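You operate a simulated robot arm through the tools that you are given. There is no shell and no other tool. Be economical: measure what you need, move in short steps, check, and stop when the job is done.

You are at the controls of a simulated robot arm. One attempt, no reset.

JOB
Tip the pan's sugar into the pot that bears the card's word.
Fine: lid on the bench while you tip all in; pan back down, lid back on; spill none; leave the other pots and pan alone.

It is judged by the outcome, as a careful person would: the job done as asked, and still so three seconds after it is handed in. It fails if anything else is knocked over, pushed out of place, dropped, spilled or broken. A push-on lid holds only when it is set on centred and level and pressed home; a screw cap is set on level and turned clockwise until tight.

ROBOT AND FRAMES
A 7-joint arm with a two-finger parallel gripper, fixed in place. Base frame: the origin is at the foot of the arm, x ahead of it, y to its left, z up; the work surface is at about z = 0.88. Lengths are in m, angles in degrees, forces in N, time in s.
With the tool pointing down near the work surface it reaches from about 0.3 to 0.7 m from the base axis. Its first joint turns from -66.0 to 66.0 degrees. Payload 1.57 kg.
The TCP is the grasp point between the finger pads, 0.03 m short of the fingertips. In the tool frame z runs along the fingers and y along their closing line. The gripper opens to 0.11 m. The fingers are 0.024 m wide and 0.012 m thick; the gripper's body (0.048 by 0.112 m) begins 0.078 m behind the TCP.
Orientation is that of the tool frame in the base frame, as a unit quaternion [w, x, y, z]. With the fingers straight down and closing along the base's y, the tool's x points along the base's -x, its y along +y and its z along -z.

CONTROLS
- The arm moves only by the tool step_arm. Its argument "series" is text: rows parted by semicolons, each of 7 numbers parted by spaces: the shift along the base's x, y, z in units of 150 mm (1.0 is 150 mm), then the turn, a rotation vector about the base's x, y, z in units of 180 degrees (1.0 is 180 degrees), then the closure, from 0 (fully open) to 1 (shut). In form: tx ty tz ax ay az claw; .... A call has 1 to 10 rows; each row is the pose to reach, as a shift and turn from the pose commanded when the call began. A call with a number of a shift or a turn outside -1 to 1 is refused whole. Each row takes 0.2 s and may step no farther than 0.05 m and 8.6 degrees from the row before; otherwise, or with a gripper value out of range, the whole call is refused. A pose out of reach is approached as far as the arm can. The call stops where the force on the tool passes 40 N (or 10 N more than at its start, if that is more) or the arm is blocked; 0.2 s more then pass. Each finger travels about 0.108 m/s and halts on what it meets, pressing with about 27 N; the grip force reading is that of the motor and also rises with nothing between the fingers. The clock runs only during rows and for 0.2 s after the last one: add rows that repeat a pose to give the fingers time. The reply holds the time, the measured pose of the TCP, the force on the tool along the base axes, the opening and the grip force, in the units named above and with some noise, with the torque about the TCP (base axes, N m) and any sound that the robot's microphone picked up.
- Cameras (640 x 400 px; columns grow to the right, rows downward): "scene" is fixed at [0.1464, -0.376, 1.4206]; the picture's right is [0.91, -0.41, 0.00], its down [-0.17, -0.39, -0.90] and it looks along [0.37, 0.83, -0.43] (base axes); focal length 270 px, centre (320, 200). "wrist" rides on the gripper at [0.07, 0.016, -0.141] in the tool frame; the picture's right is [-0.23, 0.97, 0.00], its down [-0.86, -0.20, -0.48] and it looks along [-0.47, -0.11, 0.88] (tool axes); focal length 222 px, centre (320, 200). There is no depth. A picture from a camera that has moved, and an enlarged one, comes with that camera's place and axes in the base frame and with its lens.
- grab_frame(camera): a new picture of that camera. The clock stands still meanwhile.
- zoom(camera, box): a new picture of the part [left, top, right, bottom] of that camera's present view, enlarged. The clock stands still meanwhile.
- sign_off(): hands the job in; it is judged then, once.

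Go step by step. Nothing tells you positions but the pictures and the camera data: compare them with the known pose of the tool, close in by small moves and look again before you grip or let go. The budget is 120 turns and 64 pictures, counting those below and the enlarged ones. Unless the task says otherwise, let go and move clear before handing in, and close with one line.

The tools are called after "Call:" as name(argument=value, ...) on one line, values as JSON. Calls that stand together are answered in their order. step_arm: Moves the arm, as the interface text tells. Its arguments: {"type":"object","properties":{"series":{"type":"string"}},"required":["series"]} The other tools are called the same way: grab_frame (camera) takes a picture; zoom (camera, box) takes an enlarged picture of a part of a camera's view; sign_off () hands the job in.

At the start:

```text
clock: 0.0
position: [0.3145, 0.1467, 1.2984]
orientation: [0.0, 0.0, 1.0, 0.001]
ft_force: [0.1, -0.6, 0.3]
torque: [-0.01, 0.01, 0.02]
finger_gap: 0.11
finger_force: 0.0
```

scene: 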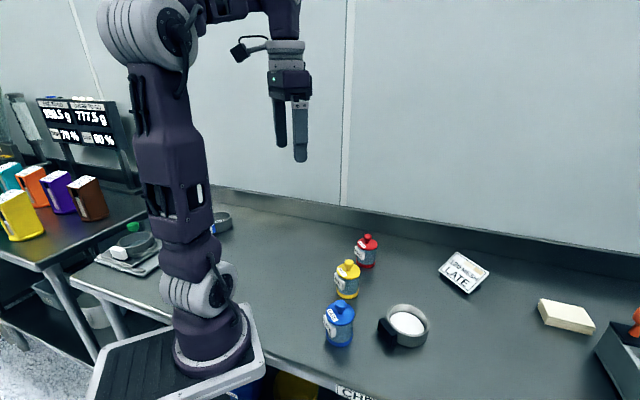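
wrist: 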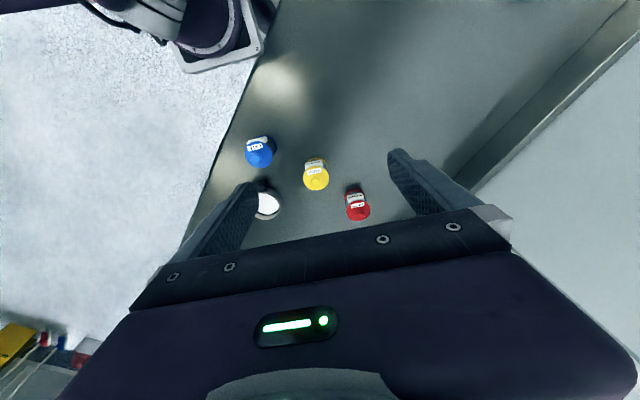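

I see three pots (red, yellow, blue), a pan of sugar and a card reading something like "LATE". I'll enlarge the card and the pots to read the words.

Call:
zoom(camera="scene", box=[420, 240, 510, 300])

Call:
zoom(camera="scene", box=[300, 220, 450, 360])

Call:
zoom(camera="wrist", box=[230, 120, 390, 230])

```text
6.67 times, centred on (465, 270) of scene
camera zoom: at [0.1464, -0.376, 1.4206], right [0.91, -0.41, 0.0], down [-0.17, -0.39, -0.9], along [0.37, 0.83, -0.43], focal length 1798 px, centre (-647, -267)
```

zoom: 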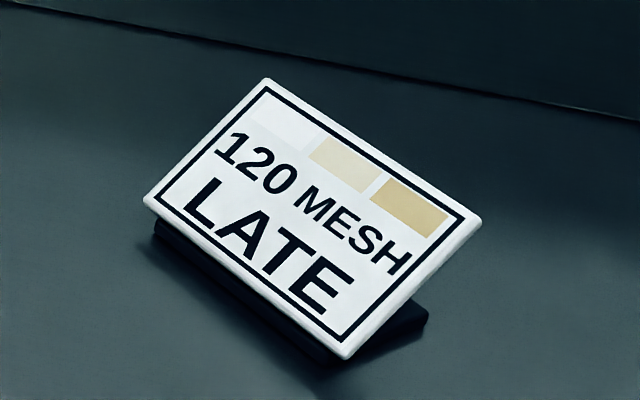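

```text
2.86 times, centred on (375, 290) of scene
camera zoom: at [0.1464, -0.376, 1.4206], right [0.91, -0.41, 0.0], down [-0.17, -0.39, -0.9], along [0.37, 0.83, -0.43], focal length 771 px, centre (163, -57)
```

zoom: 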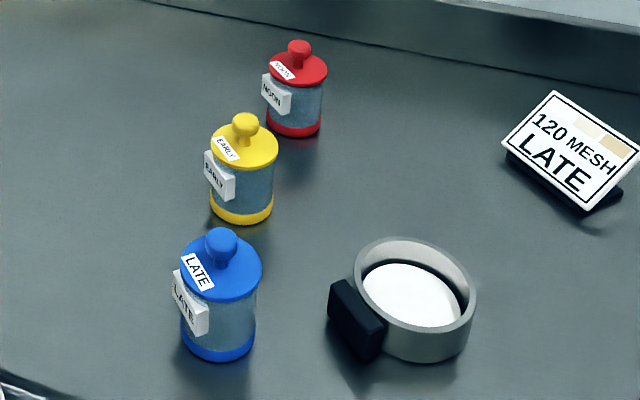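

```text
3.64 times, centred on (310, 175) of wrist
camera zoom: at [0.2446, 0.1632, 1.4375], right [0.23, 0.97, 0.0], down [0.86, -0.2, 0.48], along [0.47, -0.11, -0.88], focal length 808 px, centre (356, 291)
```

zoom: 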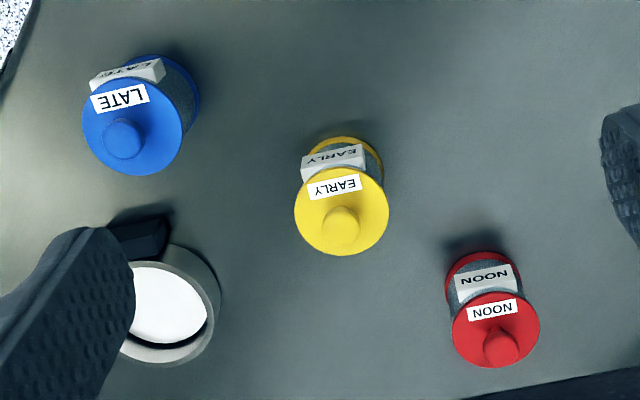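

The card says LATE, and the blue pot bears LATE on both lid and body; I place it at about (0.36, -0.01), lid top z≈0.95, knob top ≈0.98. The pan is at about (0.50, -0.06) with its handle toward -x. I'll bring the wrist camera closer.

Call:
step_arm(series="0.05 -0.17 -0.17 0 0 0 0; 0.1 -0.34 -0.34 0 0 0 0; 0.15 -0.5 -0.5 0 0 0 0; 0.2 -0.67 -0.67 0 0 0 0; 0.25 -0.83 -0.83 0 0 0 0; 0.3 -1 -1 0 0 0 0; 0.3 -1 -1 0 0 0 0")

Call:
grab_frame(camera="wrist")

Call:
zoom(camera="scene", box=[0, 80, 240, 290])

```text
clock: 1.6
position: [0.3595, -0.0026, 1.1462]
orientation: [0.0, 0.0, 1.0, 0.0]
ft_force: [0.3, -0.1, 0.2]
torque: [0.0, 0.05, 0.02]
finger_gap: 0.11
finger_force: 0.0
```

```text
58 pictures are left
camera wrist: at [0.2893, 0.0128, 1.2867], right [0.23, 0.97, 0.0], down [0.86, -0.2, 0.48], along [0.47, -0.11, -0.88], focal length 222 px, centre (320, 200)
```

wrist: 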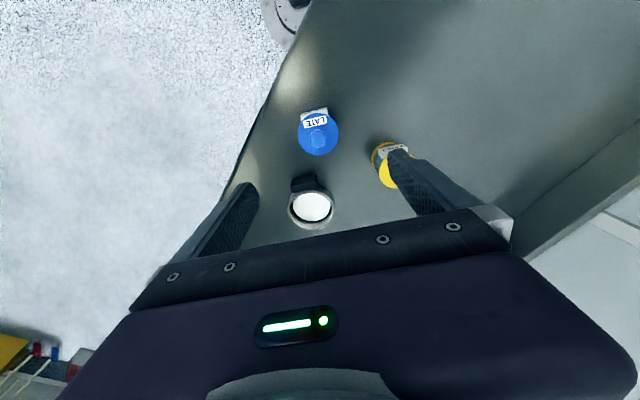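

```text
1.90 times, centred on (120, 185) of scene
camera zoom: at [0.1464, -0.376, 1.4206], right [0.91, -0.41, 0.0], down [-0.17, -0.39, -0.9], along [0.37, 0.83, -0.43], focal length 514 px, centre (701, 229)
```

zoom: 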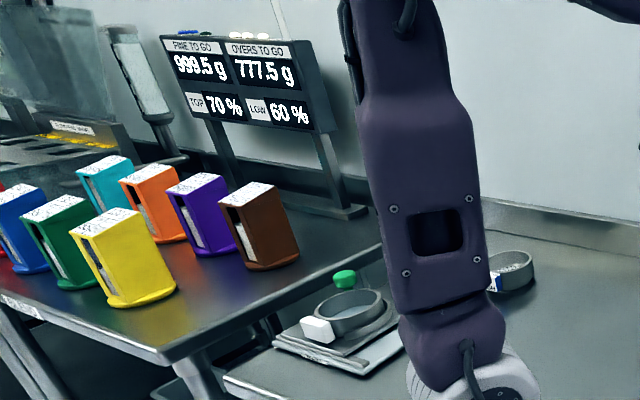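

The other pans, off to the left, are out of the arm's reach, so the black-handled pan is the one. I'll look at its shape and at the blue pot in detail.

Call:
zoom(camera="wrist", box=[260, 90, 380, 240])

Call:
zoom(camera="scene", box=[310, 285, 440, 360])

```text
2.67 times, centred on (320, 165) of wrist
camera zoom: at [0.2893, 0.0128, 1.2867], right [0.23, 0.97, 0.0], down [0.86, -0.2, 0.48], along [0.47, -0.11, -0.88], focal length 592 px, centre (320, 293)
```

zoom: 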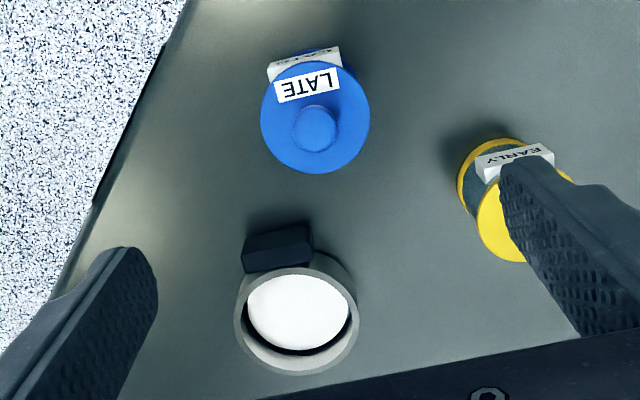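

```text
4.92 times, centred on (375, 322) of scene
camera zoom: at [0.1464, -0.376, 1.4206], right [0.91, -0.41, 0.0], down [-0.17, -0.39, -0.9], along [0.37, 0.83, -0.43], focal length 1328 px, centre (49, -403)
```

zoom: 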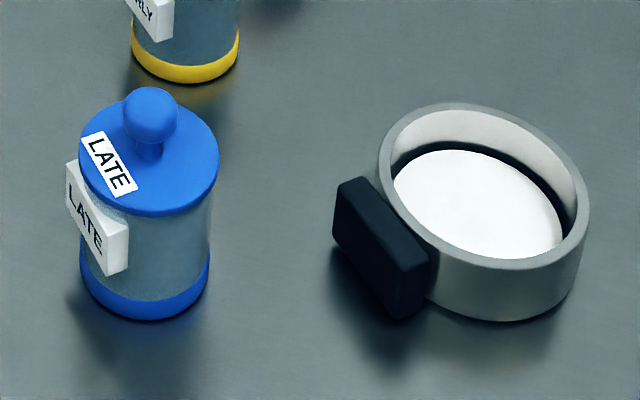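

I take the blue pot's knob to be centred at (0.359, -0.006), the knob top at z≈0.984 and the lid disc top at z≈0.949. The pan centre is at about (0.509, -0.055), with its handle block at about (0.45, -0.055). I'll descend over the knob with the fingers open and check before gripping.

Call:
step_arm(series="0 -0.02 -0.25 0 0 0 0; 0 -0.02 -0.5 0 0 0 0.2; 0 -0.02 -0.75 0 0 0 0.4; 0 -0.02 -0.88 0 0 0 0.5; 0 -0.02 -0.88 0 0 0 0.5")

Call:
zoom(camera="scene", box=[280, 250, 440, 350])

Call:
grab_frame(camera="wrist")

```text
clock: 2.8
position: [0.3574, -0.0055, 1.0163]
orientation: [0.0, 0.0, 1.0, 0.0]
ft_force: [-0.3, 0.9, -0.2]
torque: [0.0, 0.03, -0.02]
finger_gap: 0.0552
finger_force: 0.1
```

```text
4.00 times, centred on (360, 300) of scene
camera zoom: at [0.1464, -0.376, 1.4206], right [0.91, -0.41, 0.0], down [-0.17, -0.39, -0.9], along [0.37, 0.83, -0.43], focal length 1079 px, centre (160, -200)
```

zoom: 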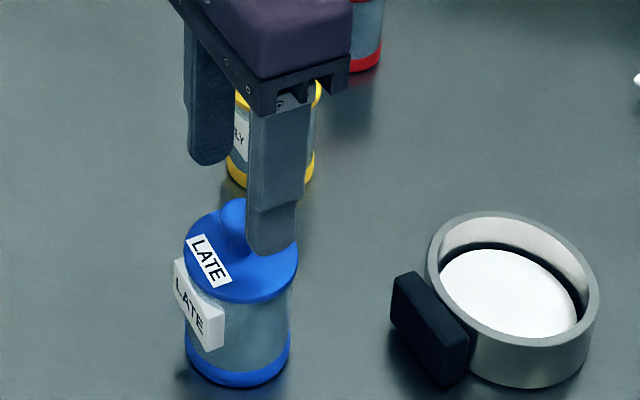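

```text
53 pictures are left
camera wrist: at [0.2888, 0.0119, 1.1558], right [0.23, 0.97, 0.0], down [0.86, -0.2, 0.48], along [0.47, -0.11, -0.88], focal length 222 px, centre (320, 200)
```

wrist: 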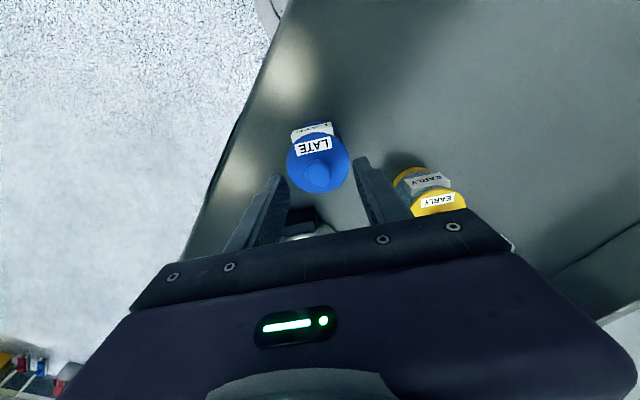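

The fingers straddle the knob correctly to within about 2 mm. I'll lower until the tips are about 5 mm above the lid disc and close on the knob.

Call:
step_arm(series="0.005 -0.005 -0.1 0 0 0 0.5; 0.005 -0.005 -0.207 0 0 0 0.5; 0.005 -0.005 -0.207 0 0 0 0.75; 0.005 -0.005 -0.207 0 0 0 1; 0.005 -0.005 -0.207 0 0 0 1; 0.005 -0.005 -0.207 0 0 0 1")

Call:
zoom(camera="scene", box=[280, 250, 440, 350])

```text
clock: 4.2
position: [0.3605, -0.006, 0.9851]
orientation: [0.0, -0.001, 1.0, 0.0]
ft_force: [0.2, 0.3, 0.6]
torque: [0.02, 0.0, 0.01]
finger_gap: 0.0218
finger_force: 27.0
heard: snap
```

```text
4.00 times, centred on (360, 300) of scene
camera zoom: at [0.1464, -0.376, 1.4206], right [0.91, -0.41, 0.0], down [-0.17, -0.39, -0.9], along [0.37, 0.83, -0.43], focal length 1079 px, centre (160, -200)
```

zoom: 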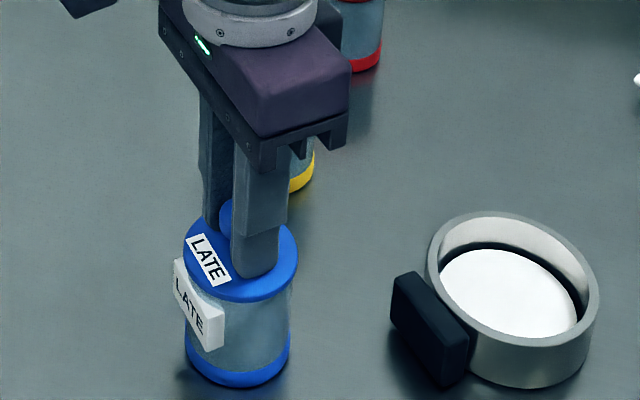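

The knob is gripped at a 22 mm gap, and a snap was heard, possibly the lid seal clicking. I'll lift a little and watch the force.

Call:
step_arm(series="0 0 0.02 0 0 0 1; 0 0 0.05 0 0 0 1; 0 0 0.1 0 0 0 1; 0 0 0.1 0 0 0 1")

Call:
zoom(camera="scene", box=[280, 250, 440, 350])

```text
clock: 5.2
position: [0.3602, -0.0067, 1.0001]
orientation: [0.0, 0.0, 1.0, 0.0]
ft_force: [1.2, -0.1, -0.1]
torque: [-0.01, -0.01, -0.02]
finger_gap: 0.0217
finger_force: 26.4
```

```text
4.00 times, centred on (360, 300) of scene
camera zoom: at [0.1464, -0.376, 1.4206], right [0.91, -0.41, 0.0], down [-0.17, -0.39, -0.9], along [0.37, 0.83, -0.43], focal length 1079 px, centre (160, -200)
```

zoom: 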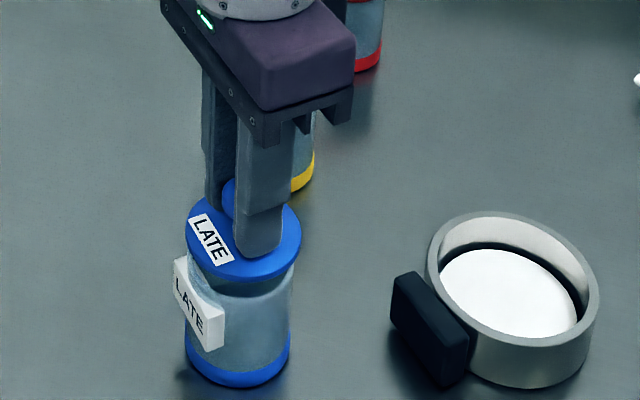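

The lid came up cleanly and the pot stayed put. The bench's front edge is near y≈-0.10, so I'll set the lid down on the clear left side, at about (0.34, 0.17).

Call:
step_arm(series="0 0 0.25 0 0 0 1; 0 0.1 0.45 0 0 0 1; -0.03 0.35 0.45 0 0 0 1; -0.06 0.65 0.45 0 0 0 1; -0.09 0.95 0.45 0 0 0 1; -0.09 0.95 0.45 0 0 0 1")

Call:
step_arm(series="-0.03 0.24 0 0 0 0 1; -0.03 0.24 -0.25 0 0 0 1; -0.03 0.24 -0.5 0 0 0 1; -0.03 0.24 -0.65 0 0 0 1; -0.03 0.24 -0.65 0 0 0 1")

Call:
zoom(camera="scene", box=[220, 190, 420, 350])

```text
clock: 6.6
position: [0.346, 0.1371, 1.0656]
orientation: [0.001, 0.0, 1.0, 0.0]
ft_force: [0.4, 0.5, -0.4]
torque: [-0.01, 0.01, -0.02]
finger_gap: 0.0219
finger_force: 26.6
```

```text
clock: 7.8
position: [0.3441, 0.1734, 0.9698]
orientation: [0.0, 0.0, 1.0, 0.0]
ft_force: [0.5, -0.8, -0.3]
torque: [0.03, -0.01, 0.03]
finger_gap: 0.0219
finger_force: 27.4
```

```text
2.50 times, centred on (320, 270) of scene
camera zoom: at [0.1464, -0.376, 1.4206], right [0.91, -0.41, 0.0], down [-0.17, -0.39, -0.9], along [0.37, 0.83, -0.43], focal length 674 px, centre (320, 25)
```

zoom: 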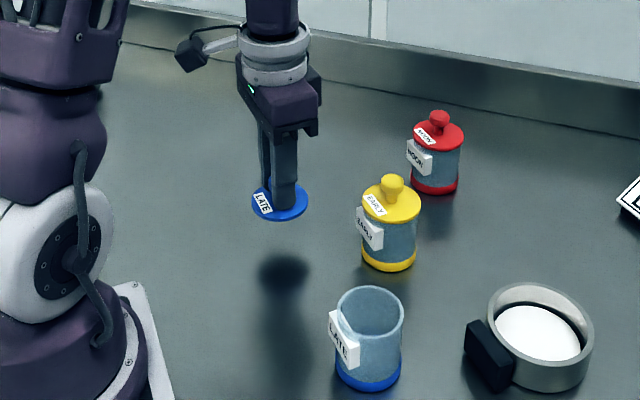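

The way down is clear. I'll lower gently until the lid touches the bench.

Call:
step_arm(series="0 0 -0.1 0 0 0 1; 0 0 -0.2 0 0 0 1; 0 0 -0.23 0 0 0 1; 0 0 -0.25 0 0 0 1; 0 0 -0.25 0 0 0 1")

Call:
zoom(camera="scene", box=[260, 220, 340, 270])

```text
clock: 9.0
position: [0.3426, 0.1723, 0.9312]
orientation: [-0.001, 0.0, 1.0, 0.0]
ft_force: [-0.7, -0.5, -0.6]
torque: [0.0, 0.01, -0.03]
finger_gap: 0.0219
finger_force: 27.2
```

```text
8.00 times, centred on (300, 245) of scene
camera zoom: at [0.1464, -0.376, 1.4206], right [0.91, -0.41, 0.0], down [-0.17, -0.39, -0.9], along [0.37, 0.83, -0.43], focal length 2158 px, centre (480, -160)
```

zoom: 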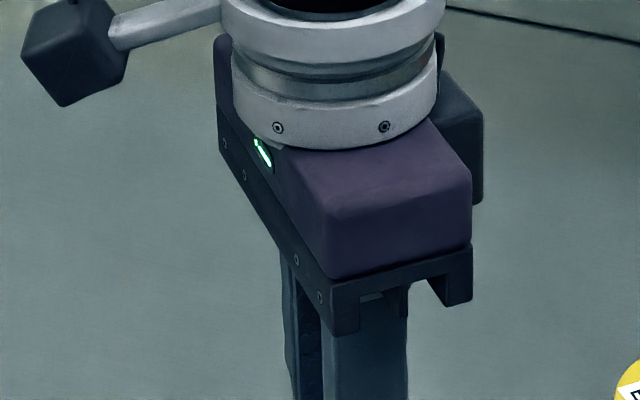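

Call:
step_arm(series="0 0 -0.013 0 0 0 1; 0 0 -0.026 0 0 0 1; 0 0 -0.039 0 0 0 1; 0 0 -0.039 0 0 0 1")

Call:
zoom(camera="scene", box=[260, 250, 340, 300])

```text
clock: 10.0
position: [0.3427, 0.1707, 0.9267]
orientation: [0.001, 0.0, 1.0, 0.0]
ft_force: [-0.2, -0.1, -1.3]
torque: [-0.02, 0.0, 0.05]
finger_gap: 0.0217
finger_force: 26.8
```

```text
8.00 times, centred on (300, 275) of scene
camera zoom: at [0.1464, -0.376, 1.4206], right [0.91, -0.41, 0.0], down [-0.17, -0.39, -0.9], along [0.37, 0.83, -0.43], focal length 2158 px, centre (480, -400)
```

zoom: 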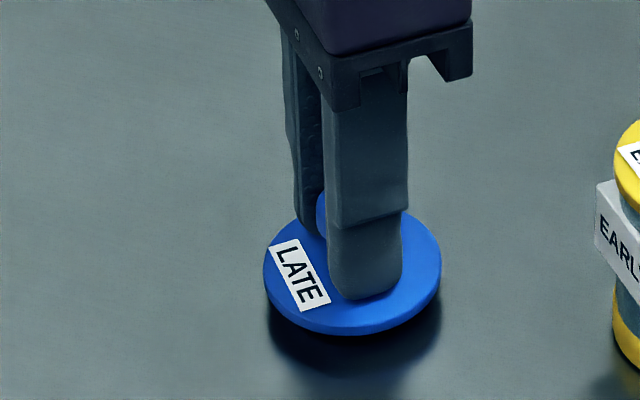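

The lid is still hovering slightly. I continue down in 2 mm steps.

Call:
step_arm(series="0 0 -0.013 0 0 0 1; 0 0 -0.026 0 0 0 1; 0 0 -0.039 0 0 0 1; 0 0 -0.052 0 0 0 1; 0 0 -0.052 0 0 0 1")

```text
clock: 11.0
position: [0.3424, 0.1709, 0.9204]
orientation: [0.002, 0.001, 1.0, 0.0]
ft_force: [-2.1, -2.6, 17.9]
torque: [-0.06, 0.09, 0.03]
finger_gap: 0.022
finger_force: 26.8
stopped in row 4: the force on the tool passed its limit at 45 N (the readings are from after the stop); the commanded pose is now the measured one
```

The lid has touched the bench at TCP z≈0.92. I'll open the fingers and rise.

Call:
step_arm(series="0 0 0.007 0 0 0 0.9; 0 0 0.007 0 0 0 0.7; 0 0 0.007 0 0 0 0.5; 0 0 0.15 0 0 0 0.5; 0 0 0.45 0 0 0 0.5; 0 0 0.75 0 0 0 0.5; 0 0 1 0 0 0 0.3; 0 0 1 0 0 0 0.3")

Call:
zoom(camera="scene", box=[240, 200, 440, 350])

```text
clock: 12.8
position: [0.3438, 0.1708, 1.071]
orientation: [0.001, 0.0, 1.0, -0.001]
ft_force: [-0.1, 0.3, 0.1]
torque: [-0.03, 0.0, 0.03]
finger_gap: 0.0772
finger_force: 0.1
```

```text
2.67 times, centred on (340, 275) of scene
camera zoom: at [0.1464, -0.376, 1.4206], right [0.91, -0.41, 0.0], down [-0.17, -0.39, -0.9], along [0.37, 0.83, -0.43], focal length 719 px, centre (267, 0)
```

zoom: 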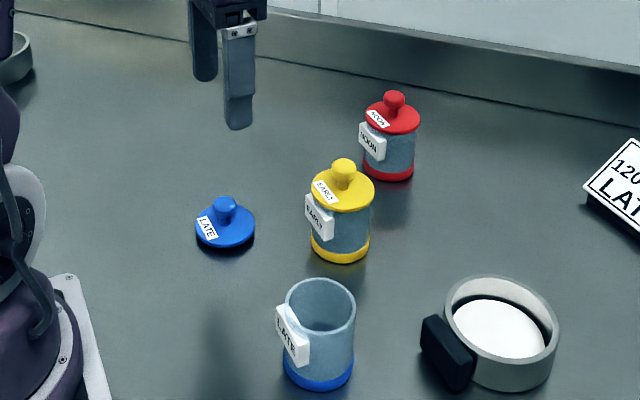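

The lid rests safely on the bench. Before picking up the pan I'll rehearse the pour pose empty: pan tilt about the base x-axis, with the hand swinging to the -y side.

Call:
step_arm(series="0 0 0.3 0 0 0 0.3; -0.03 -0.3 0.45 0 0 0 0.3; -0.07 -0.6 0.45 0 0 0 0.3; -0.11 -0.9 0.45 0 0 0 0.3; -0.15 -1 0.45 0 0 0 0.3; -0.15 -1 0.45 0 0 0 0.3")

Call:
step_arm(series="0 -0.05 0 0.045 0 0 0.3; 0 -0.1 0 0.09 0 0 0.3; 0 -0.15 0 0.135 0 0 0.3; 0 -0.2 0 0.18 0 0 0.3; 0 -0.2 0 0.225 0 0 0.3; 0 -0.2 0 0.27 0 0 0.3; 0 -0.2 0 0.315 0 0 0.3; 0 -0.2 0 0.36 0 0 0.3; 0 -0.2 0 0.405 0 0 0.3; 0 -0.2 0 0.45 0 0 0.3")

```text
refused: row 2 steps farther than a row can; nothing moved
```

```text
clock: 15.0
position: [0.3435, 0.1408, 1.0691]
orientation: [0.001, -0.001, 0.76, 0.65]
ft_force: [-0.2, -0.2, -0.1]
torque: [-0.01, 0.01, 0.04]
finger_gap: 0.0772
finger_force: 0.1
```

The first call was refused, but the tilt itself worked in place, with the hand clear of everything. I'll now shift to the pour position while tilted and add more tilt to test reach.

Call:
step_arm(series="0 -0.2 0.2 0 0 0 0.3; -0.05 -0.45 0.3 0 0 0 0.3; -0.1 -0.7 0.3 0 0 0 0.3; -0.2 -0.9 0.3 0 0 0 0.3; -0.28 -1 0.3 0 0 0 0.3; -0.28 -1 0.3 0.045 0 0 0.3; -0.28 -1 0.3 0.09 0 0 0.3; -0.28 -1 0.3 0.135 0 0 0.3; -0.28 -1 0.3 0.18 0 0 0.3; -0.28 -1 0.3 0.18 0 0 0.3")

Call:
grab_frame(camera="scene")

```text
clock: 17.2
position: [0.3005, -0.0091, 1.1153]
orientation: [0.001, 0.0, 0.548, 0.836]
ft_force: [0.4, -0.2, -0.8]
torque: [0.02, 0.0, 0.02]
finger_gap: 0.0769
finger_force: 0.1
```

```text
46 pictures are left
```

scene: 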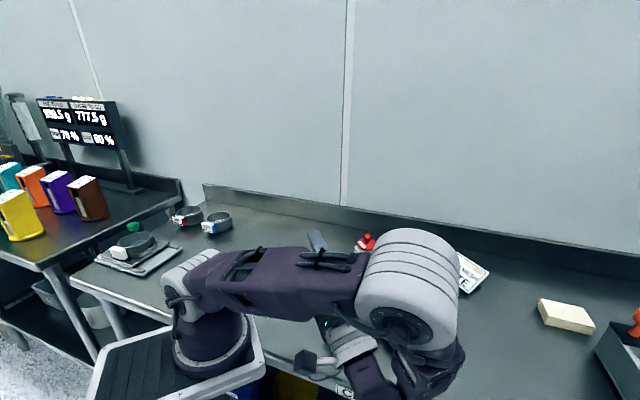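

The 113° tilt is reachable with the arm clear of objects. I'll check what the wrist camera sees here.

Call:
grab_frame(camera="wrist")

```text
45 pictures are left
camera wrist: at [0.2305, -0.1445, 1.0724], right [0.23, -0.39, 0.89], down [0.85, -0.36, -0.37], along [0.47, 0.85, 0.25], focal length 222 px, centre (320, 200)
```

wrist: 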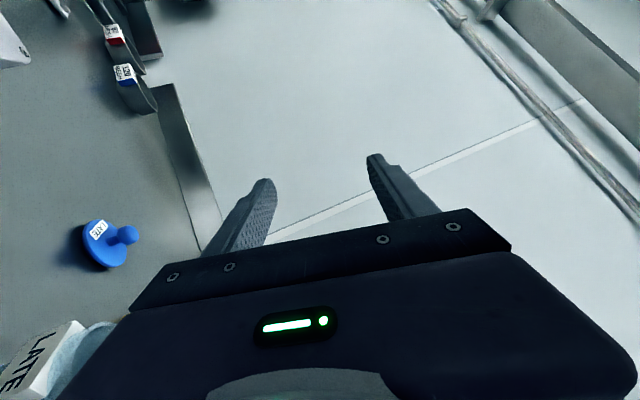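

The pot is just visible at the lower left. I'll test whether a steeper tilt of about 140° is reachable, then return upright.

Call:
step_arm(series="0 0 0 0.045 0 0 0.3; 0 0 0 0.09 0 0 0.3; 0 0 0 0.135 0 0 0.3; 0 0 0 0.15 0 0 0.3; 0 0 0 0.15 0 0 0.3")

Call:
step_arm(series="0 0 0.05 -0.045 0 0 0.3; 0 0 0.1 -0.09 0 0 0.3; 0.05 0 0.15 -0.135 0 0 0.3; 0.1 0 0.2 -0.18 0 0 0.3; 0.15 0 0.2 -0.225 0 0 0.3; 0.2 0 0.2 -0.27 0 0 0.3; 0.25 0 0.2 -0.315 0 0 0.3; 0.3 0 0.2 -0.36 0 0 0.3; 0.3 0 0.2 -0.405 0 0 0.3; 0.3 0 0.2 -0.45 0 0 0.3")

Call:
step_arm(series="0.1 0 0 -0.045 0 0 0.3; 0.2 -0.05 0 -0.09 0 0 0.3; 0.3 -0.1 0 -0.135 0 0 0.3; 0.4 -0.15 0 -0.18 0 0 0.3; 0.4 -0.2 0 -0.225 0 0 0.3; 0.4 -0.25 0 -0.27 0 0 0.3; 0.4 -0.25 0 -0.315 0 0 0.3; 0.4 -0.25 0 -0.33 0 0 0.3; 0.4 -0.25 0 -0.33 0 0 0.3")

```text
clock: 18.4
position: [0.302, -0.008, 1.1142]
orientation: [0.0, 0.001, 0.337, 0.941]
ft_force: [0.9, 0.3, -0.4]
torque: [0.01, 0.01, 0.01]
finger_gap: 0.0771
finger_force: 0.0
```

```text
clock: 20.6
position: [0.346, -0.009, 1.1427]
orientation: [0.0, 0.001, 0.869, 0.495]
ft_force: [0.0, 0.5, -0.1]
torque: [0.04, -0.01, 0.0]
finger_gap: 0.077
finger_force: 0.1
```

```text
clock: 22.6
position: [0.4055, -0.0465, 1.1454]
orientation: [0.001, 0.0, 1.0, 0.0]
ft_force: [0.0, 0.0, -0.1]
torque: [0.0, 0.05, -0.02]
finger_gap: 0.0772
finger_force: 0.0
```

The full range works and the tool is upright again at (0.41, -0.047, 1.145). I'll measure the pan's handle from here.

Call:
zoom(camera="wrist", box=[250, 90, 390, 210])

Call:
zoom(camera="scene", box=[310, 280, 450, 360])

```text
3.33 times, centred on (320, 150) of wrist
camera zoom: at [0.3355, -0.0294, 1.2848], right [0.23, 0.97, 0.0], down [0.85, -0.2, 0.48], along [0.47, -0.11, -0.88], focal length 740 px, centre (320, 367)
```

zoom: 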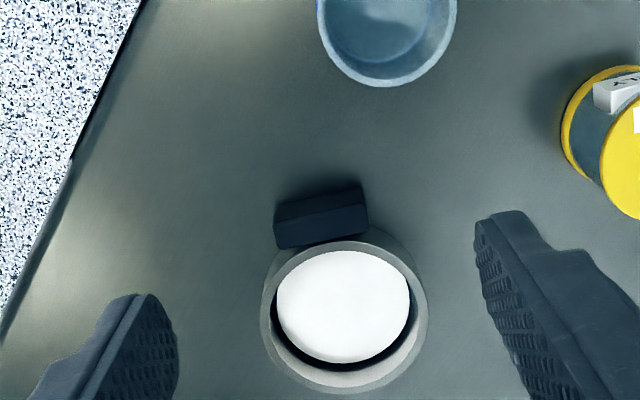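

```text
4.57 times, centred on (380, 320) of scene
camera zoom: at [0.1464, -0.376, 1.4206], right [0.91, -0.41, 0.0], down [-0.17, -0.39, -0.9], along [0.37, 0.83, -0.43], focal length 1233 px, centre (46, -349)
```

zoom: 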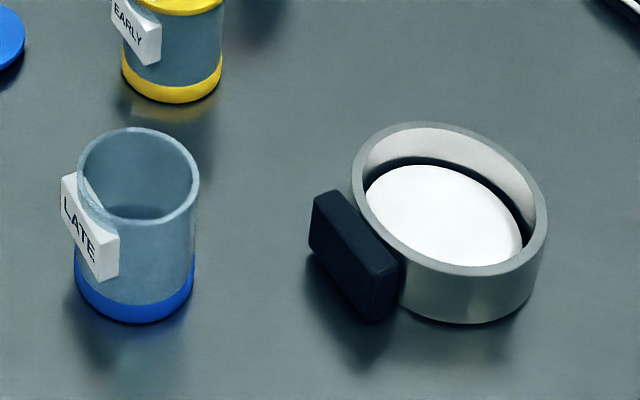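

The pan's handle block measures centre ≈(0.456, -0.057), about 49 mm wide along y, square to the axes, top z≈0.907; the pan rim is at z≈0.912. I'll line up over it and descend partway.

Call:
step_arm(series="0.1 -0.02 -0.2 0 0 0 0.3; 0.2 -0.04 -0.4 0 0 0 0.3; 0.31 -0.07 -0.65 0 0 0 0.3; 0.31 -0.07 -0.9 0 0 0 0.3; 0.31 -0.07 -1 0 0 0 0.3; 0.31 -0.07 -1 0 0 0 0.3")

Call:
zoom(camera="wrist", box=[220, 100, 420, 230])

Call:
zoom(camera="scene", box=[310, 260, 450, 360])

```text
clock: 24.0
position: [0.4534, -0.0561, 0.994]
orientation: [0.001, 0.0, 1.0, 0.0]
ft_force: [0.5, 0.2, -0.3]
torque: [-0.01, -0.01, 0.0]
finger_gap: 0.0769
finger_force: 0.0
```

```text
3.08 times, centred on (320, 165) of wrist
camera zoom: at [0.3823, -0.0388, 1.1346], right [0.23, 0.97, 0.0], down [0.85, -0.2, 0.48], along [0.47, -0.11, -0.88], focal length 684 px, centre (320, 308)
```

zoom: 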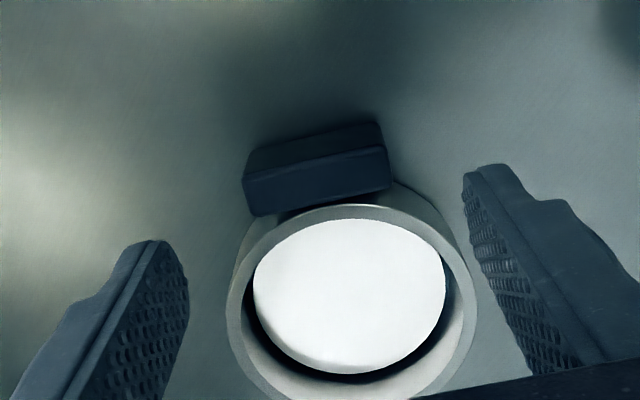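

```text
4.00 times, centred on (380, 310) of scene
camera zoom: at [0.1464, -0.376, 1.4206], right [0.91, -0.41, 0.0], down [-0.17, -0.39, -0.9], along [0.37, 0.83, -0.43], focal length 1079 px, centre (80, -240)
```

zoom: 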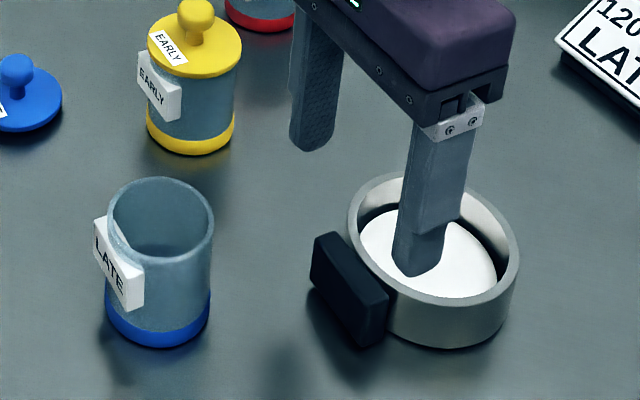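

The alignment holds, with the handle centre at (0.456, -0.057). I'll go down to tips about 4 mm above the bench and close.

Call:
step_arm(series="-0.01 -0.005 -0.2 0 0 0 0.3; -0.01 -0.005 -0.4 0 0 0 0.3; -0.01 -0.005 -0.5 0 0 0 0.3; -0.01 -0.005 -0.53 0 0 0 0.3; -0.01 -0.005 -0.53 0 0 0 0.3")

Call:
zoom(camera="scene", box=[310, 260, 450, 360])

Call:
zoom(camera="wrist", box=[220, 100, 420, 230])

```text
clock: 25.2
position: [0.4507, -0.0563, 0.9152]
orientation: [0.001, 0.0, 1.0, 0.0]
ft_force: [0.6, 0.1, 0.5]
torque: [0.01, 0.0, 0.02]
finger_gap: 0.077
finger_force: 0.1
```

```text
4.00 times, centred on (380, 310) of scene
camera zoom: at [0.1464, -0.376, 1.4206], right [0.91, -0.41, 0.0], down [-0.17, -0.39, -0.9], along [0.37, 0.83, -0.43], focal length 1079 px, centre (80, -240)
```

zoom: 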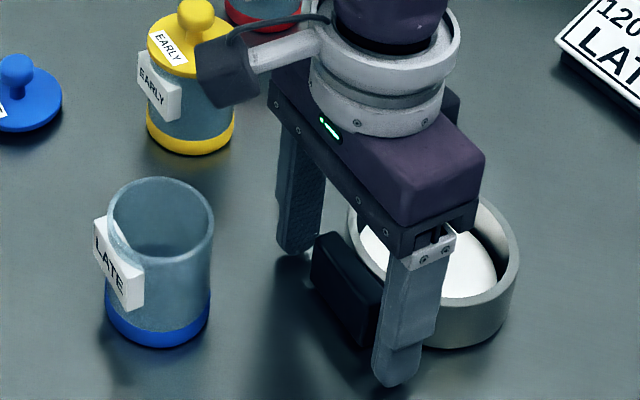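

```text
3.08 times, centred on (320, 165) of wrist
camera zoom: at [0.3807, -0.0395, 1.0552], right [0.23, 0.97, 0.0], down [0.85, -0.2, 0.48], along [0.47, -0.11, -0.88], focal length 684 px, centre (320, 308)
```

zoom: 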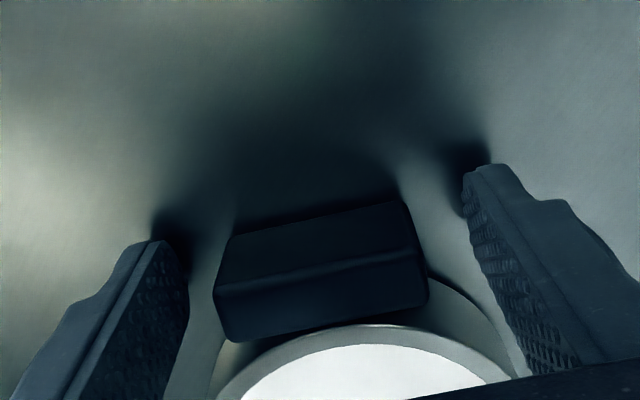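

The fingers straddle the handle evenly. I'll close on it.

Call:
step_arm(series="0 0 0 0 0 0 0.4; 0 0 0 0 0 0 0.5; 0 0 0 0 0 0 0.6; 0 0 0 0 0 0 0.8; 0 0 0 0 0 0 1; 0 0 0 0 0 0 1")

Call:
step_arm(series="0 0 0.02 0 0 0 1; 0 0 0.05 0 0 0 1; 0 0 0.08 0 0 0 1; 0 0 0.1 0 0 0 1; 0 0 0.1 0 0 0 1")

Call:
zoom(camera="scene", box=[310, 260, 450, 360])

```text
clock: 26.6
position: [0.4509, -0.0555, 0.9158]
orientation: [0.001, 0.0, 1.0, 0.0]
ft_force: [0.1, -0.9, 0.3]
torque: [-0.04, 0.01, 0.03]
finger_gap: 0.0495
finger_force: 27.1
```

```text
clock: 27.8
position: [0.4515, -0.0572, 0.9318]
orientation: [0.001, 0.001, 1.0, 0.0]
ft_force: [-1.1, -0.2, -0.8]
torque: [-0.02, 0.04, 0.0]
finger_gap: 0.0493
finger_force: 26.5
```

```text
4.00 times, centred on (380, 310) of scene
camera zoom: at [0.1464, -0.376, 1.4206], right [0.91, -0.41, 0.0], down [-0.17, -0.39, -0.9], along [0.37, 0.83, -0.43], focal length 1079 px, centre (80, -240)
```

zoom: 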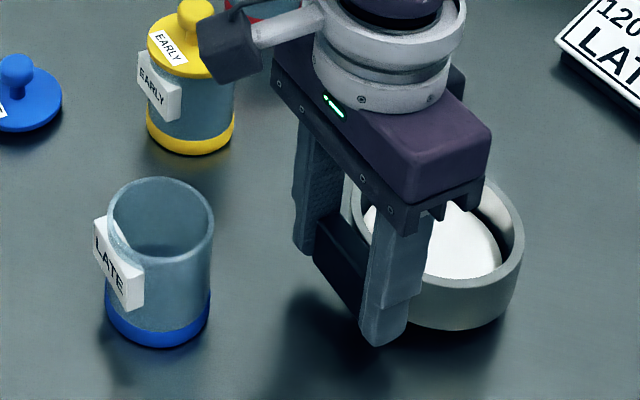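

The pan is lifted level and firmly gripped. I'll raise it and carry it gently toward the pot, keeping it level.

Call:
step_arm(series="0 0 0.1 0 0 0 1; 0 0 0.25 0 0 0 1; 0 0 0.4 0 0 0 1; 0 0 0.55 0 0 0 1; 0 0 0.7 0 0 0 1; 0 0 0.8 0 0 0 1; 0 0 0.8 0 0 0 1")

Call:
step_arm(series="-0.07 0.05 0 0 0 0 1; -0.17 0.12 0 0 0 0 1; -0.29 0.2 0 0 0 0 1; -0.41 0.28 0 0 0 0 1; -0.53 0.36 0 0 0 0 1; -0.65 0.44 0 0 0 0 1; -0.77 0.52 0 0 0 0 1; -0.88 0.59 0 0 0 0 1; -0.96 0.64 0 0 0 0 1; -0.99 0.66 0 0 0 0 1")

Call:
grab_frame(camera="scene")

Call:
grab_frame(camera="wrist")

```text
clock: 29.4
position: [0.4503, -0.0586, 1.0505]
orientation: [0.001, -0.001, 1.0, 0.001]
ft_force: [-0.3, -0.9, -1.0]
torque: [-0.04, 0.08, -0.01]
finger_gap: 0.0494
finger_force: 26.7
```

```text
clock: 31.6
position: [0.3015, 0.0426, 1.0521]
orientation: [0.001, -0.001, 1.0, 0.0]
ft_force: [-0.1, 0.4, -1.1]
torque: [0.0, 0.02, 0.03]
finger_gap: 0.0491
finger_force: 27.2
```

```text
37 pictures are left
```

scene: 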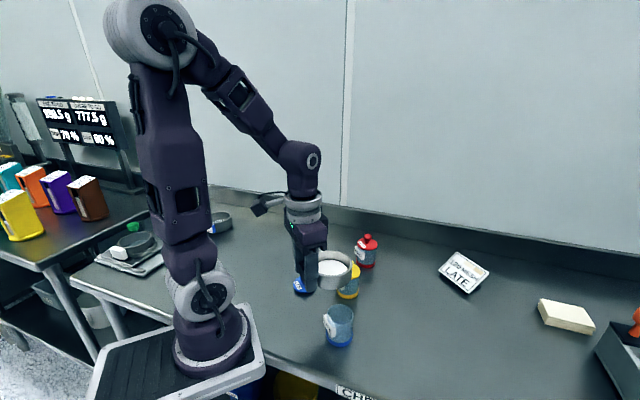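

```text
36 pictures are left
camera wrist: at [0.2312, 0.0586, 1.1909], right [0.23, 0.97, 0.0], down [0.85, -0.2, 0.48], along [0.47, -0.11, -0.88], focal length 222 px, centre (320, 200)
```

wrist: 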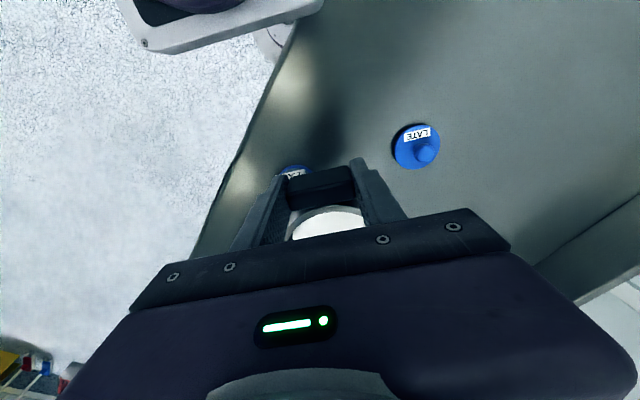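

The pan is level above and just left of the pot. I'll check the pan's position relative to the pot with an enlargement before tilting.

Call:
zoom(camera="scene", box=[280, 230, 400, 360])

```text
3.08 times, centred on (340, 295) of scene
camera zoom: at [0.1464, -0.376, 1.4206], right [0.91, -0.41, 0.0], down [-0.17, -0.39, -0.9], along [0.37, 0.83, -0.43], focal length 830 px, centre (258, -92)
```

zoom: 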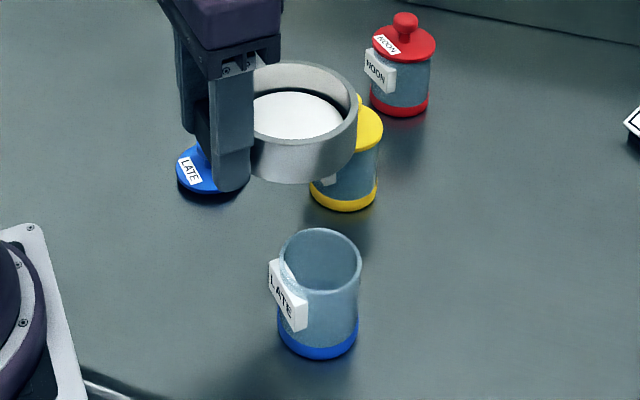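

The geometry agrees to about 3 mm, with the pan centre's x over the pot centre. I'll start tilting about +x with the lip held over the pot, to 30° first, and look.

Call:
step_arm(series="0 -0.004 -0.08 0.0444 0 0 1; 0 -0.017 -0.147 0.0833 0 0 1; 0 -0.032 -0.187 0.1222 0 0 1; 0 -0.043 -0.22 0.145 0 0 1; 0 -0.053 -0.247 0.1667 0 0 1; 0 -0.053 -0.247 0.1667 0 0 1")

Call:
zoom(camera="scene", box=[280, 230, 400, 360])

```text
clock: 33.0
position: [0.3038, 0.034, 1.0128]
orientation: [0.002, 0.001, 0.966, 0.259]
ft_force: [-0.1, -0.1, -1.5]
torque: [-0.03, 0.06, 0.0]
finger_gap: 0.0495
finger_force: 26.5
```

```text
3.08 times, centred on (340, 295) of scene
camera zoom: at [0.1464, -0.376, 1.4206], right [0.91, -0.41, 0.0], down [-0.17, -0.39, -0.9], along [0.37, 0.83, -0.43], focal length 830 px, centre (258, -92)
```

zoom: 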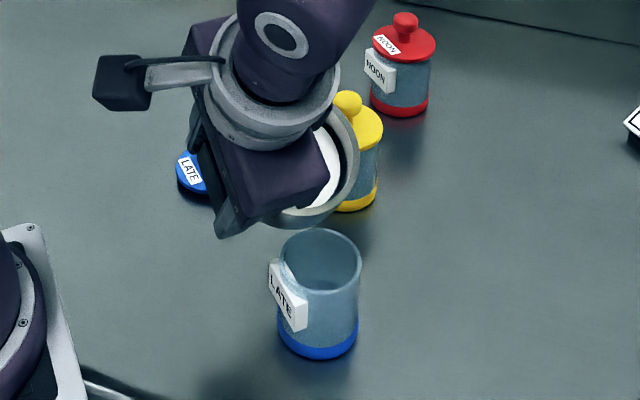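

At 30° the sugar is still held and the lip is over the pot. I'll continue slowly to 45°.

Call:
step_arm(series="0 -0.017 0 0.0278 0 0 1; 0 -0.035 0 0.0556 0 0 1; 0 -0.054 0 0.0833 0 0 1; 0 -0.054 0 0.0833 0 0 1; 0 -0.054 0 0.0833 0 0 1")

Call:
zoom(camera="scene", box=[280, 230, 400, 360])

Call:
grab_frame(camera="wrist")

```text
clock: 34.2
position: [0.3033, 0.0262, 1.0141]
orientation: [0.001, 0.0, 0.924, 0.384]
ft_force: [0.1, 1.4, -1.0]
torque: [-0.01, 0.08, 0.0]
finger_gap: 0.0494
finger_force: 27.3
```

```text
3.08 times, centred on (340, 295) of scene
camera zoom: at [0.1464, -0.376, 1.4206], right [0.91, -0.41, 0.0], down [-0.17, -0.39, -0.9], along [0.37, 0.83, -0.43], focal length 830 px, centre (258, -92)
```

zoom: 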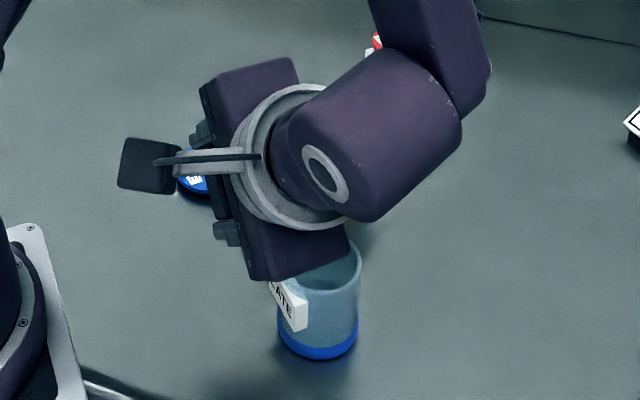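

```text
32 pictures are left
camera wrist: at [0.2327, -0.0625, 1.1234], right [0.23, 0.69, 0.69], down [0.85, -0.48, 0.2], along [0.47, 0.54, -0.7], focal length 222 px, centre (320, 200)
```

wrist: 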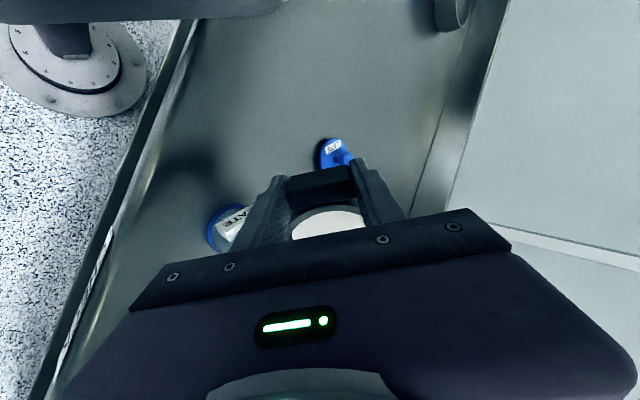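

No flow yet. I continue slowly to 60°, keeping the lip fixed over the pot.

Call:
step_arm(series="0 -0.018 0 0.0222 0 0 1; 0 -0.036 0 0.0444 0 0 1; 0 -0.036 0 0.0444 0 0 1; 0 -0.055 0 0.0667 0 0 1; 0 -0.055 0 0.0667 0 0 1; 0 -0.068 0 0.0833 0 0 1; 0 -0.068 0 0.0833 0 0 1; 0 -0.068 0 0.0833 0 0 1")

Call:
zoom(camera="wrist", box=[180, 120, 420, 270])

Call:
zoom(camera="scene", box=[280, 230, 400, 360])

```text
clock: 36.0
position: [0.3025, 0.0143, 1.0129]
orientation: [0.0, 0.001, 0.866, 0.501]
ft_force: [0.8, 0.2, -1.0]
torque: [-0.03, 0.05, 0.01]
finger_gap: 0.0494
finger_force: 26.9
```

```text
2.67 times, centred on (300, 195) of wrist
camera zoom: at [0.2326, -0.0986, 1.0965], right [0.23, 0.49, 0.84], down [0.85, -0.52, 0.07], along [0.47, 0.71, -0.53], focal length 592 px, centre (373, 213)
```

zoom: 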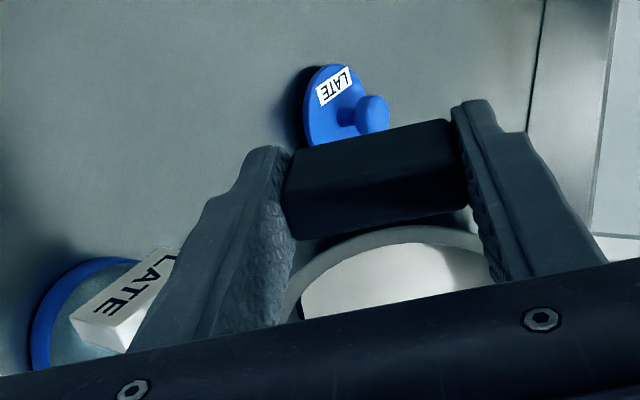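

```text
3.08 times, centred on (340, 295) of scene
camera zoom: at [0.1464, -0.376, 1.4206], right [0.91, -0.41, 0.0], down [-0.17, -0.39, -0.9], along [0.37, 0.83, -0.43], focal length 830 px, centre (258, -92)
```

zoom: 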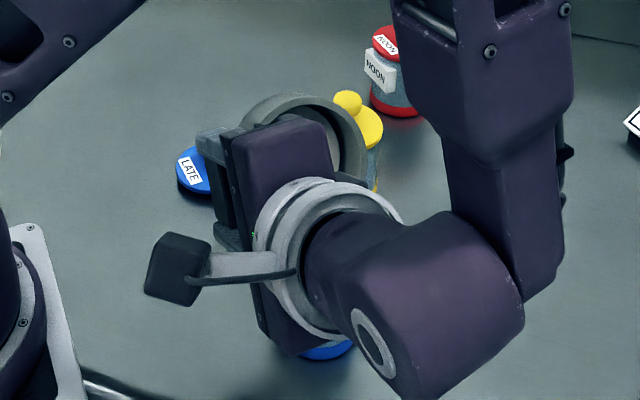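

The sugar has started flowing, with the pan floor showing at the upper side, and the lip is over the pot. I continue slowly to 80°.

Call:
step_arm(series="0 -0.017 0 0.0222 0 0 1; 0 -0.017 0 0.0222 0 0 1; 0 -0.038 0 0.0444 0 0 1; 0 -0.038 0 0.0444 0 0 1; 0 -0.06 0 0.0667 0 0 1; 0 -0.06 0 0.0667 0 0 1; 0 -0.077 0 0.0833 0 0 1; 0 -0.077 0 0.0833 0 0 1; 0 -0.1 0 0.1083 0 0 1; 0 -0.1 0 0.1083 0 0 1")

Call:
zoom(camera="wrist", box=[150, 120, 420, 290])

Call:
zoom(camera="scene", box=[280, 230, 400, 360])

```text
clock: 38.2
position: [0.3027, 0.0007, 1.0142]
orientation: [0.001, 0.0, 0.768, 0.64]
ft_force: [-0.7, -1.0, -1.1]
torque: [-0.04, 0.02, 0.0]
finger_gap: 0.0493
finger_force: 27.3
```

```text
2.35 times, centred on (285, 205) of wrist
camera zoom: at [0.2321, -0.135, 1.0539], right [0.23, 0.18, 0.96], down [0.85, -0.51, -0.11], along [0.47, 0.84, -0.27], focal length 523 px, centre (402, 188)
```

zoom: 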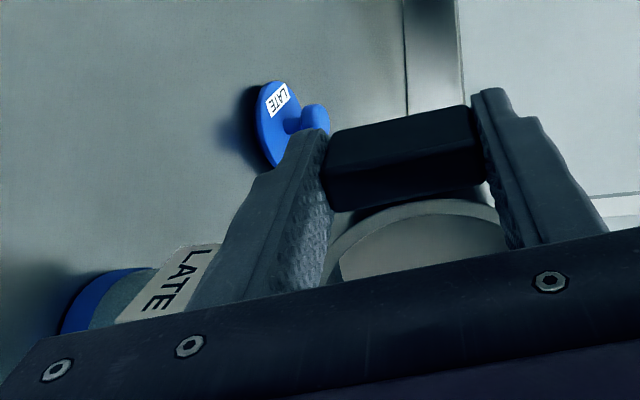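

```text
3.08 times, centred on (340, 295) of scene
camera zoom: at [0.1464, -0.376, 1.4206], right [0.91, -0.41, 0.0], down [-0.17, -0.39, -0.9], along [0.37, 0.83, -0.43], focal length 830 px, centre (258, -92)
```

zoom: 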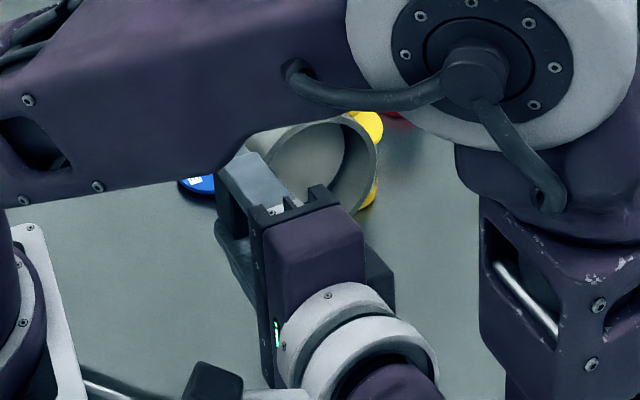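

The pan looks mostly empty. I'll tilt on to about 117° with the lip still over the pot to get out the last of it.

Call:
step_arm(series="0 -0.028 0 0.0292 0 0 1; 0 -0.059 0 0.0583 0 0 1; 0 -0.059 0 0.0583 0 0 1; 0 -0.099 0 0.1 0 0 1; 0 -0.139 0 0.1417 0 0 1; 0 -0.139 0 0.1417 0 0 1; 0 -0.17 0 0.175 0 0 1; 0 -0.197 0 0.2083 0 0 1; 0 -0.197 0 0.2083 0 0 1; 0 -0.197 0 0.2083 0 0 1")

Call:
zoom(camera="wrist", box=[0, 120, 420, 400])

Call:
zoom(camera="scene", box=[280, 230, 400, 360])

```text
clock: 40.4
position: [0.3026, -0.0288, 1.0136]
orientation: [0.0, 0.001, 0.522, 0.853]
ft_force: [0.4, -0.4, -0.9]
torque: [0.0, 0.06, -0.01]
finger_gap: 0.0492
finger_force: 27.2
```

```text
1.43 times, centred on (210, 260) of wrist
camera zoom: at [0.2315, -0.1619, 0.9621], right [0.23, -0.44, 0.87], down [0.85, -0.34, -0.4], along [0.47, 0.83, 0.3], focal length 317 px, centre (477, 114)
```

zoom: 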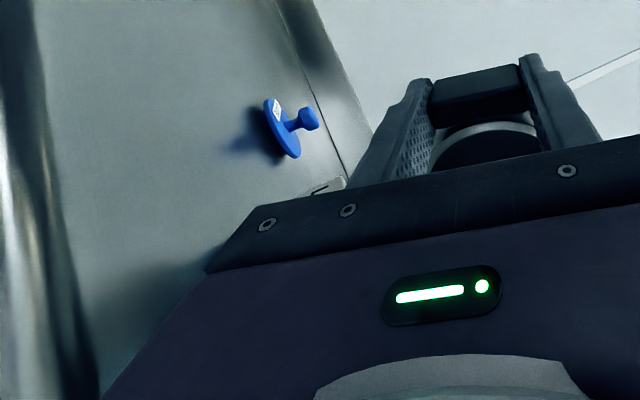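

```text
3.08 times, centred on (340, 295) of scene
camera zoom: at [0.1464, -0.376, 1.4206], right [0.91, -0.41, 0.0], down [-0.17, -0.39, -0.9], along [0.37, 0.83, -0.43], focal length 830 px, centre (258, -92)
```

zoom: 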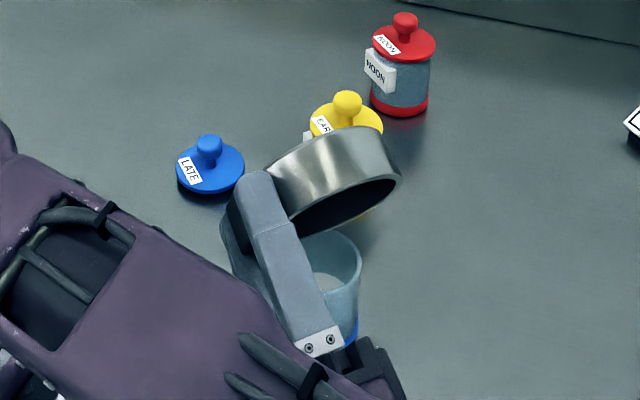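

The sugar is visible in the pot and the bench looks clean. I'll hold briefly, then tilt back with the lip still over the pot.

Call:
step_arm(series="0 0 0 0 0 0 1; 0 0.04 0.02 -0.04 0 0 1; 0 0.083 0.04 -0.085 0 0 1; 0 0.125 0.06 -0.13 0 0 1; 0 0.168 0.08 -0.175 0 0 1; 0 0.21 0.1 -0.22 0 0 1; 0 0.25 0.12 -0.265 0 0 1; 0 0.29 0.14 -0.31 0 0 1; 0 0.325 0.16 -0.355 0 0 1; 0 0.36 0.18 -0.4 0 0 1")

Call:
step_arm(series="0 0.03 0.05 -0.045 0 0 1; 0 0.05 0.1 -0.09 0 0 1; 0 0.07 0.15 -0.135 0 0 1; 0 0.08 0.2 -0.18 0 0 1; 0 0.08 0.2 -0.225 0 0 1; 0 0.08 0.2 -0.2494 0 0 1; 0 0.08 0.2 -0.2494 0 0 1")

Call:
zoom(camera="scene", box=[280, 230, 400, 360])

```text
clock: 42.6
position: [0.3014, 0.0253, 1.0419]
orientation: [0.001, 0.001, 0.924, 0.382]
ft_force: [0.4, -0.1, -0.9]
torque: [-0.03, 0.03, -0.02]
finger_gap: 0.0494
finger_force: 26.2
```

```text
clock: 44.2
position: [0.3031, 0.0374, 1.071]
orientation: [0.001, -0.001, 1.0, 0.001]
ft_force: [-0.4, 0.1, -0.6]
torque: [-0.04, 0.03, 0.0]
finger_gap: 0.0494
finger_force: 27.0
```

```text
3.08 times, centred on (340, 295) of scene
camera zoom: at [0.1464, -0.376, 1.4206], right [0.91, -0.41, 0.0], down [-0.17, -0.39, -0.9], along [0.37, 0.83, -0.43], focal length 830 px, centre (258, -92)
```

zoom: 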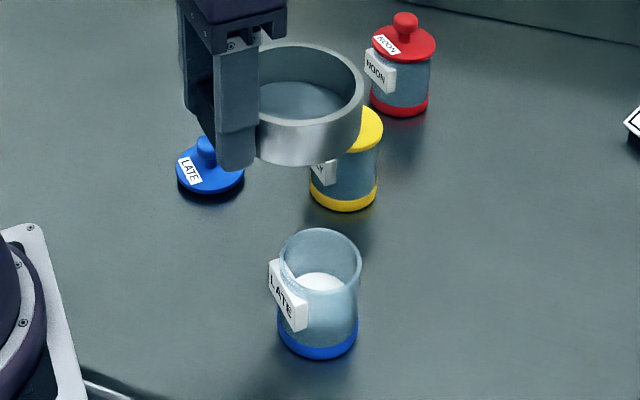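

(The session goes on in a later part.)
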